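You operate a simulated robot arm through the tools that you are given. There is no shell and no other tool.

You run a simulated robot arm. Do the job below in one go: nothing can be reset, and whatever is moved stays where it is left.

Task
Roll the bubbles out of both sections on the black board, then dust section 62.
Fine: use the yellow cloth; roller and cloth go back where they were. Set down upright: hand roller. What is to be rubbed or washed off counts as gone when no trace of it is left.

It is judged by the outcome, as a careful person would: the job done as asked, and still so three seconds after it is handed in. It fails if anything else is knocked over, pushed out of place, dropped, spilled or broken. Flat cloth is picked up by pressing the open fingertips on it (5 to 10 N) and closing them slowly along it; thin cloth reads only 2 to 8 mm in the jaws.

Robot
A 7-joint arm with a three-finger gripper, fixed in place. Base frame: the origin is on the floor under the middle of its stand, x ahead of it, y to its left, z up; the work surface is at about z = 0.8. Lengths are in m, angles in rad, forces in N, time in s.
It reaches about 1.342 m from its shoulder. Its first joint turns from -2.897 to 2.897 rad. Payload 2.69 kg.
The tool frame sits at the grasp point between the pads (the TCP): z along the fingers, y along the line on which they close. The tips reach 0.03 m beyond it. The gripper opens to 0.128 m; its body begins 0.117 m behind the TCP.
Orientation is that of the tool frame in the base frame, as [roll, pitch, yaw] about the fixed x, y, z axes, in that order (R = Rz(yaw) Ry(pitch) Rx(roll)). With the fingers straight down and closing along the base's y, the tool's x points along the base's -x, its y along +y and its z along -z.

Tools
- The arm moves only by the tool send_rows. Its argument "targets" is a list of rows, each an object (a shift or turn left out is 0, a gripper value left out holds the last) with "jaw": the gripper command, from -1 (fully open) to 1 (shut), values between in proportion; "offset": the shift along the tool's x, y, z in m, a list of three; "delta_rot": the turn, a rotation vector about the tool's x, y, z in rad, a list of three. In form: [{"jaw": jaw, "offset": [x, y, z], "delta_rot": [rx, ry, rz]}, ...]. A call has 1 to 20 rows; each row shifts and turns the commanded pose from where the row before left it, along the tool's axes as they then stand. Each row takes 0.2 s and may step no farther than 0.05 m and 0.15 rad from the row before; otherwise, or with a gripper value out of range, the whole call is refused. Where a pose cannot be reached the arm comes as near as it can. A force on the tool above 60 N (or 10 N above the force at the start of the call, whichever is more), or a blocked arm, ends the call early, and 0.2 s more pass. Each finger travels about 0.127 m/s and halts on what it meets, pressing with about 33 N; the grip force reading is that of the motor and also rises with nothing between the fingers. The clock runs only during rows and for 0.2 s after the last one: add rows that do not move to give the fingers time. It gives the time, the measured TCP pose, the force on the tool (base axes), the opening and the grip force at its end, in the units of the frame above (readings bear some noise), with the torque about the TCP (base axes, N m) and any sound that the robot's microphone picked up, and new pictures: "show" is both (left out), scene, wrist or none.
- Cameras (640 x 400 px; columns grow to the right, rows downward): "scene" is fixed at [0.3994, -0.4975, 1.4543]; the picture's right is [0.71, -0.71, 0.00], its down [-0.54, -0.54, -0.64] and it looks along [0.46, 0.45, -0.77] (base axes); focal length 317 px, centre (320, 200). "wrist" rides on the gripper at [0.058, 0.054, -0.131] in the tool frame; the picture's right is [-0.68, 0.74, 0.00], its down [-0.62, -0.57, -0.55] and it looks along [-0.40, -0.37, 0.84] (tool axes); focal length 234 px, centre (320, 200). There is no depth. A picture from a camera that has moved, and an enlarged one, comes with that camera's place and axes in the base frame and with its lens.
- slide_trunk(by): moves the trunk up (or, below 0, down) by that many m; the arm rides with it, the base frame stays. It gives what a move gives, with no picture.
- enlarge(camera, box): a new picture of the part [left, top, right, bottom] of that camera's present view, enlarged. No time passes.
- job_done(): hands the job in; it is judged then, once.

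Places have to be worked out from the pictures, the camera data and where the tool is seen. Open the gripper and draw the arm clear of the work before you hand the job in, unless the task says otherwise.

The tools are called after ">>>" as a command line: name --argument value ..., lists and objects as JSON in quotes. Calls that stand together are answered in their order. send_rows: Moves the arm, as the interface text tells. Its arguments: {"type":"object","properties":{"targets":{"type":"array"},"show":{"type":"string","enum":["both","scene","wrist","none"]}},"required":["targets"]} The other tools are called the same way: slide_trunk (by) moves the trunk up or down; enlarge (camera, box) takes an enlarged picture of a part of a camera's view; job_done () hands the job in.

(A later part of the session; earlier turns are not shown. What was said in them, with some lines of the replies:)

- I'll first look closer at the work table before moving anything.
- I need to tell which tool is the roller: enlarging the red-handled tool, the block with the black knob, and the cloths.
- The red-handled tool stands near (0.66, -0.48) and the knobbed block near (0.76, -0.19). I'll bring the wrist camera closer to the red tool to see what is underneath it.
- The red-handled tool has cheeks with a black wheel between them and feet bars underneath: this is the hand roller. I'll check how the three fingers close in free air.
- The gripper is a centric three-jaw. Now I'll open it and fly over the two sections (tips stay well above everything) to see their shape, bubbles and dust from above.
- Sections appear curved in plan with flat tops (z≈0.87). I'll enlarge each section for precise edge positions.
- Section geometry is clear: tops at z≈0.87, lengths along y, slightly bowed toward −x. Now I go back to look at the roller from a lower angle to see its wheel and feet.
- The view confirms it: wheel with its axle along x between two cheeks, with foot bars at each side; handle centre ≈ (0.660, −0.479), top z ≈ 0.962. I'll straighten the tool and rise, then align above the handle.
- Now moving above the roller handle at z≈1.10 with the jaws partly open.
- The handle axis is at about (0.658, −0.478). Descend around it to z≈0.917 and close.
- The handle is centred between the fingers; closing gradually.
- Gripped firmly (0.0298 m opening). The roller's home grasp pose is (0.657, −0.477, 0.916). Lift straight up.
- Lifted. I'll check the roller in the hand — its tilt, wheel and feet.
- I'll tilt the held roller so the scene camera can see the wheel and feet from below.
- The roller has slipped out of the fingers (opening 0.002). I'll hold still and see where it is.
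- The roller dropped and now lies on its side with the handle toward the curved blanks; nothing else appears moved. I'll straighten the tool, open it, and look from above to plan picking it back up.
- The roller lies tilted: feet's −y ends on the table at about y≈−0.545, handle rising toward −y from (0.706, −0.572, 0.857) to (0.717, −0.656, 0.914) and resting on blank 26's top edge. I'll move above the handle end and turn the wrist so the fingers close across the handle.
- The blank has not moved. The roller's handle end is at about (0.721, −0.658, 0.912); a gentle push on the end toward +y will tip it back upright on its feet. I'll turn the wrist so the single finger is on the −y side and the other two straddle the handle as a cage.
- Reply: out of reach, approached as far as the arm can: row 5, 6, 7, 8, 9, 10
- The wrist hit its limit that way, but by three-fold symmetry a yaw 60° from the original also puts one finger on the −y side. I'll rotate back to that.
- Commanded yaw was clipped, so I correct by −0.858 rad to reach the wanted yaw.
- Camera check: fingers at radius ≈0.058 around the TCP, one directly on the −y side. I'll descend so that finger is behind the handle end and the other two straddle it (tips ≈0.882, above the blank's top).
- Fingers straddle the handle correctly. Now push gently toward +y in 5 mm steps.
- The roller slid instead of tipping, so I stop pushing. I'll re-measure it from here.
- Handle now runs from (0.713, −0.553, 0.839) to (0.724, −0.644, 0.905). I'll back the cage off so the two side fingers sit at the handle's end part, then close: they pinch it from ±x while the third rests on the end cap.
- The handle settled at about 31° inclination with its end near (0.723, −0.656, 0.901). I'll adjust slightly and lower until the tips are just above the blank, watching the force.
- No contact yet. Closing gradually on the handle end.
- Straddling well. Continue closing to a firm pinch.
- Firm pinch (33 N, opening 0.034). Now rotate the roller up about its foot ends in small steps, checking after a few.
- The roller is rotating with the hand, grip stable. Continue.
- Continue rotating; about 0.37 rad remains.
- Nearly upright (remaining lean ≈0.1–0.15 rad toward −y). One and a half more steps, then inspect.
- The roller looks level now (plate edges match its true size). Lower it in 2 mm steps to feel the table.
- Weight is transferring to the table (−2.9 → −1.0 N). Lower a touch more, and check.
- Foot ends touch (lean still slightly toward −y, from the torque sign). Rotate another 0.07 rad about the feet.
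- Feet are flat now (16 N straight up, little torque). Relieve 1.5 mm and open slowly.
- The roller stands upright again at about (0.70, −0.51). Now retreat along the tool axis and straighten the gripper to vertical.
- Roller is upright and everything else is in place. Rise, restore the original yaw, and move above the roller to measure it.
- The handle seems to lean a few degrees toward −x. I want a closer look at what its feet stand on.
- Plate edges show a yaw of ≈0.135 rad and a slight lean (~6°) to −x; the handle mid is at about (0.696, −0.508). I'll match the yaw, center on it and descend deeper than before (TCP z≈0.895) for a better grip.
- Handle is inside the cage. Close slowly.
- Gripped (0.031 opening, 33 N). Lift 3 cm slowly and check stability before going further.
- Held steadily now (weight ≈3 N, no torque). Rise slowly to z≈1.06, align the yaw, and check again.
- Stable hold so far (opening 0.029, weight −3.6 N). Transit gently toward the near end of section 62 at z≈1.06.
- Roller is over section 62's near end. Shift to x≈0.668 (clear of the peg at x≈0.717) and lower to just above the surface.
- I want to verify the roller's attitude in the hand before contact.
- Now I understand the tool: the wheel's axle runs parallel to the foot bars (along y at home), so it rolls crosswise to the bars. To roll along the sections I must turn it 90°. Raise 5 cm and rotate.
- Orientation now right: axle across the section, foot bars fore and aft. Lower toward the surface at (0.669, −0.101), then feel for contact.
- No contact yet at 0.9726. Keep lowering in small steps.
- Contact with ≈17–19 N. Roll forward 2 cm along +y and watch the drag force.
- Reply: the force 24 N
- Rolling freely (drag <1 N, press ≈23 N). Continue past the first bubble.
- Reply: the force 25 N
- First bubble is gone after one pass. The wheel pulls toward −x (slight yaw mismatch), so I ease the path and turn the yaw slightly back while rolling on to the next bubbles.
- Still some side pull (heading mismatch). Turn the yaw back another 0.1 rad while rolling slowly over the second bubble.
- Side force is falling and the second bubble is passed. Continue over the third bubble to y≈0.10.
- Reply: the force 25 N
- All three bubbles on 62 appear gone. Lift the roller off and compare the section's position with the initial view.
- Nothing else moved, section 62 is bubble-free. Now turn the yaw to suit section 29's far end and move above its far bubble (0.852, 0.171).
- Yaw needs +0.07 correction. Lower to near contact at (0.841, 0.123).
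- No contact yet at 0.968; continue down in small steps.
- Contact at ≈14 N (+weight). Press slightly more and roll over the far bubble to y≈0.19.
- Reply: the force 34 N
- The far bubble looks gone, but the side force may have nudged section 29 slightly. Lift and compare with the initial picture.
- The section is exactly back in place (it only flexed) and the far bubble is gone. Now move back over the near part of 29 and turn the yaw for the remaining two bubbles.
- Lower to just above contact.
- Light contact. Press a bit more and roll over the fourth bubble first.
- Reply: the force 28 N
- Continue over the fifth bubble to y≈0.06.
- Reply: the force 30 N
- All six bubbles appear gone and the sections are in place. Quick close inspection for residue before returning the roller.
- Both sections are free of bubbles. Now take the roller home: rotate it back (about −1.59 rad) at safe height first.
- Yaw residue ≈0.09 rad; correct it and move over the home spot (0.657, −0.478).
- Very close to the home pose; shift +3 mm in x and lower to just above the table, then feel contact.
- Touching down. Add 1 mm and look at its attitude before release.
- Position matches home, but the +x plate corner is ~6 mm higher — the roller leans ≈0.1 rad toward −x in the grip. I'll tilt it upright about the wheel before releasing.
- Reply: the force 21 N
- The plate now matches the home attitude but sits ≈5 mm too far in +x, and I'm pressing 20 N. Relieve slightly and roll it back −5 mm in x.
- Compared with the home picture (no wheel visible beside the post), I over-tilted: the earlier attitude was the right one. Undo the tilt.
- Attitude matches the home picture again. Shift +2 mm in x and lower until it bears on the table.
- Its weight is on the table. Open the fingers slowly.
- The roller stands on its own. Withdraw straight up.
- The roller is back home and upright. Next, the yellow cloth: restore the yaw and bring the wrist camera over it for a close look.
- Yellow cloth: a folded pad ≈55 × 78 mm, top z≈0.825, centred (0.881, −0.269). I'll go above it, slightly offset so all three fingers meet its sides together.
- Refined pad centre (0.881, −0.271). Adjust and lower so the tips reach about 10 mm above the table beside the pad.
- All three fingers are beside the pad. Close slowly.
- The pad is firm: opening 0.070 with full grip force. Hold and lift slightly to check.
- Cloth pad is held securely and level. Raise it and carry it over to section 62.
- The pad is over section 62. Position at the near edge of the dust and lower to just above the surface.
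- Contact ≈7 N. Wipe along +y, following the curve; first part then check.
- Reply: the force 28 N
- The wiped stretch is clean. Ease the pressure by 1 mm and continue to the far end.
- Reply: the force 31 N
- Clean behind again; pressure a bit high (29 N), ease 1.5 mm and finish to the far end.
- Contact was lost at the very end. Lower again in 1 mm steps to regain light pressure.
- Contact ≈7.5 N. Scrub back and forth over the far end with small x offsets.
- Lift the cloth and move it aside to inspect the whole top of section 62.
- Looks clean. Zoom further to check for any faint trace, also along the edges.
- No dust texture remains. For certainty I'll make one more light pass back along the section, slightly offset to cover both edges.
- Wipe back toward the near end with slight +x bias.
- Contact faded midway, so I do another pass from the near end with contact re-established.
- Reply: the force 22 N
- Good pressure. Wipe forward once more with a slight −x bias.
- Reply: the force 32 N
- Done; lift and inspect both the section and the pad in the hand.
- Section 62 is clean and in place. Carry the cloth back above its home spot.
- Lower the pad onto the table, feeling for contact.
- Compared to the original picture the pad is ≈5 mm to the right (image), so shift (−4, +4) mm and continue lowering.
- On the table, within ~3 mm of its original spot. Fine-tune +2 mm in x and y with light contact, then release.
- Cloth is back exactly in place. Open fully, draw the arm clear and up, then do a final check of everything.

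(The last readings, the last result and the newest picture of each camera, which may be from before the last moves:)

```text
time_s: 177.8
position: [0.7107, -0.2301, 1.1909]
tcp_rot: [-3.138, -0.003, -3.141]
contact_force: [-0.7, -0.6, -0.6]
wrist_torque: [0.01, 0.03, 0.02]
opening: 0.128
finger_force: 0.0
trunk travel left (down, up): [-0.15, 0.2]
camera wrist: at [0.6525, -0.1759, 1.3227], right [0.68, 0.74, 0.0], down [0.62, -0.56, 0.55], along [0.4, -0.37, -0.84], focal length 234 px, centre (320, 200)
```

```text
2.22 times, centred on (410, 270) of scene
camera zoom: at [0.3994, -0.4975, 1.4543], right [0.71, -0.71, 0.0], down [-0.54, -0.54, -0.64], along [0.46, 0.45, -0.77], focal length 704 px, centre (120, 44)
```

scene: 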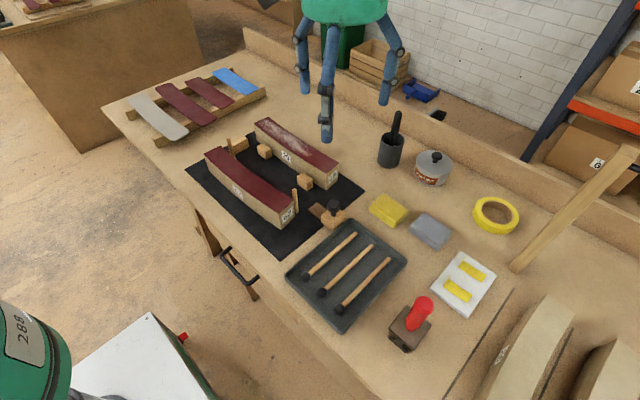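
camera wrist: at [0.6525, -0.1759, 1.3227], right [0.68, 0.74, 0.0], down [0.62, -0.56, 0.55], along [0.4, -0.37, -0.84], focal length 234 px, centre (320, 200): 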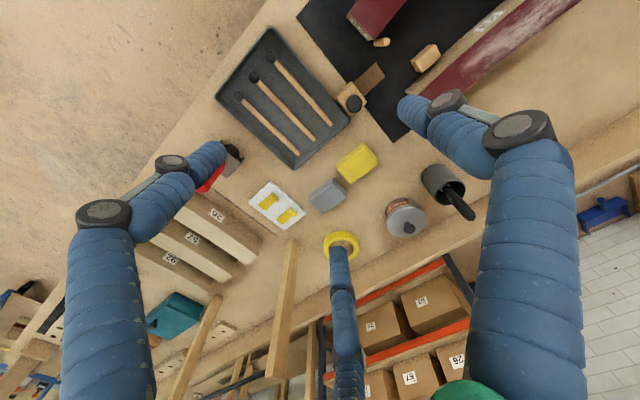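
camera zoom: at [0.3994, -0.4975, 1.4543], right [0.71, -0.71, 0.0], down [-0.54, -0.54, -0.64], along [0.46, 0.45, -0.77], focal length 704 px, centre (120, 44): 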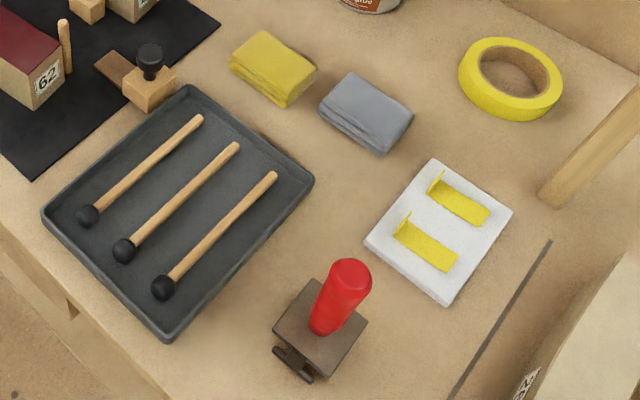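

Everything matches the initial layout: roller upright at home, cloth back, bubbles gone on both, dust gone from 62 only. One last zoom on section 62's top.

>>> enlarge --camera "scene" --box '[200, 143, 250, 185]'

>>> enlarge --camera "scene" --box '[235, 165, 300, 215]'

```text
9.52 times, centred on (225, 164) of scene
camera zoom: at [0.3994, -0.4975, 1.4543], right [0.71, -0.71, 0.0], down [-0.54, -0.54, -0.64], along [0.46, 0.45, -0.77], focal length 3016 px, centre (1225, 543)
```

zoom: 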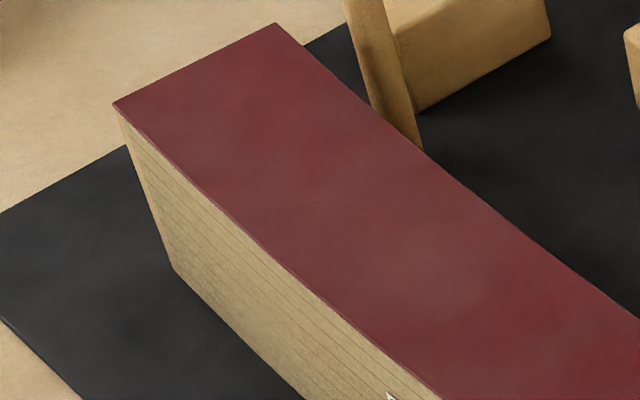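

```text
8.00 times, centred on (268, 190) of scene
camera zoom: at [0.3994, -0.4975, 1.4543], right [0.71, -0.71, 0.0], down [-0.54, -0.54, -0.64], along [0.46, 0.45, -0.77], focal length 2534 px, centre (740, 280)
```

zoom: 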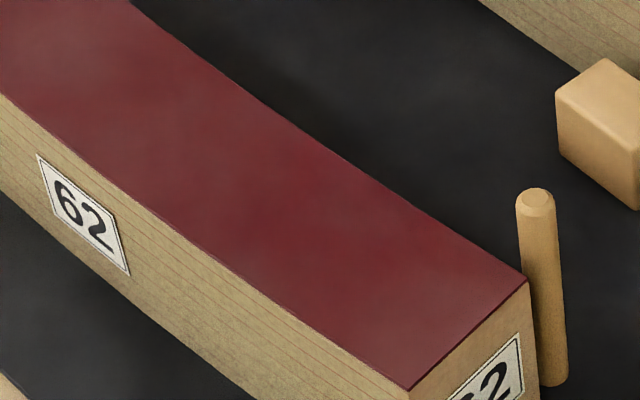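

The top of section 62 is clean with no dust or bubble trace, the roller stands upright at home, the cloth is back, and the arm is clear with the gripper open. Handing in.

>>> job_done

```text
The job is handed in.
```

The job is handed in, but I dropped the roller once along the way. I tilted it in the gripper to look at its underside, and it slipped out from about 0.3 m above the table. It landed on its side, leaning on one of the curved wooden blanks (number 26). I stood it back up and carried on; the before-and-after pictures show the blank and everything else where they were.

- **Bubbles:** all six are gone, three on each section, and both sections are where they started. Section 29 flexed a few millimetres during one pass and sprang back once I lifted the roller.
- **Dust:** the yellow cloth took it off section 62, and close-up pictures show no trace left. I left the dust on section 29, since only 62 was to be dusted.
- **Roller:** it is upright in its original spot, within about 2–3 mm.
- **Cloth:** it is back in its original spot, within about 2 mm.
- **Arm:** drawn clear with the gripper open.
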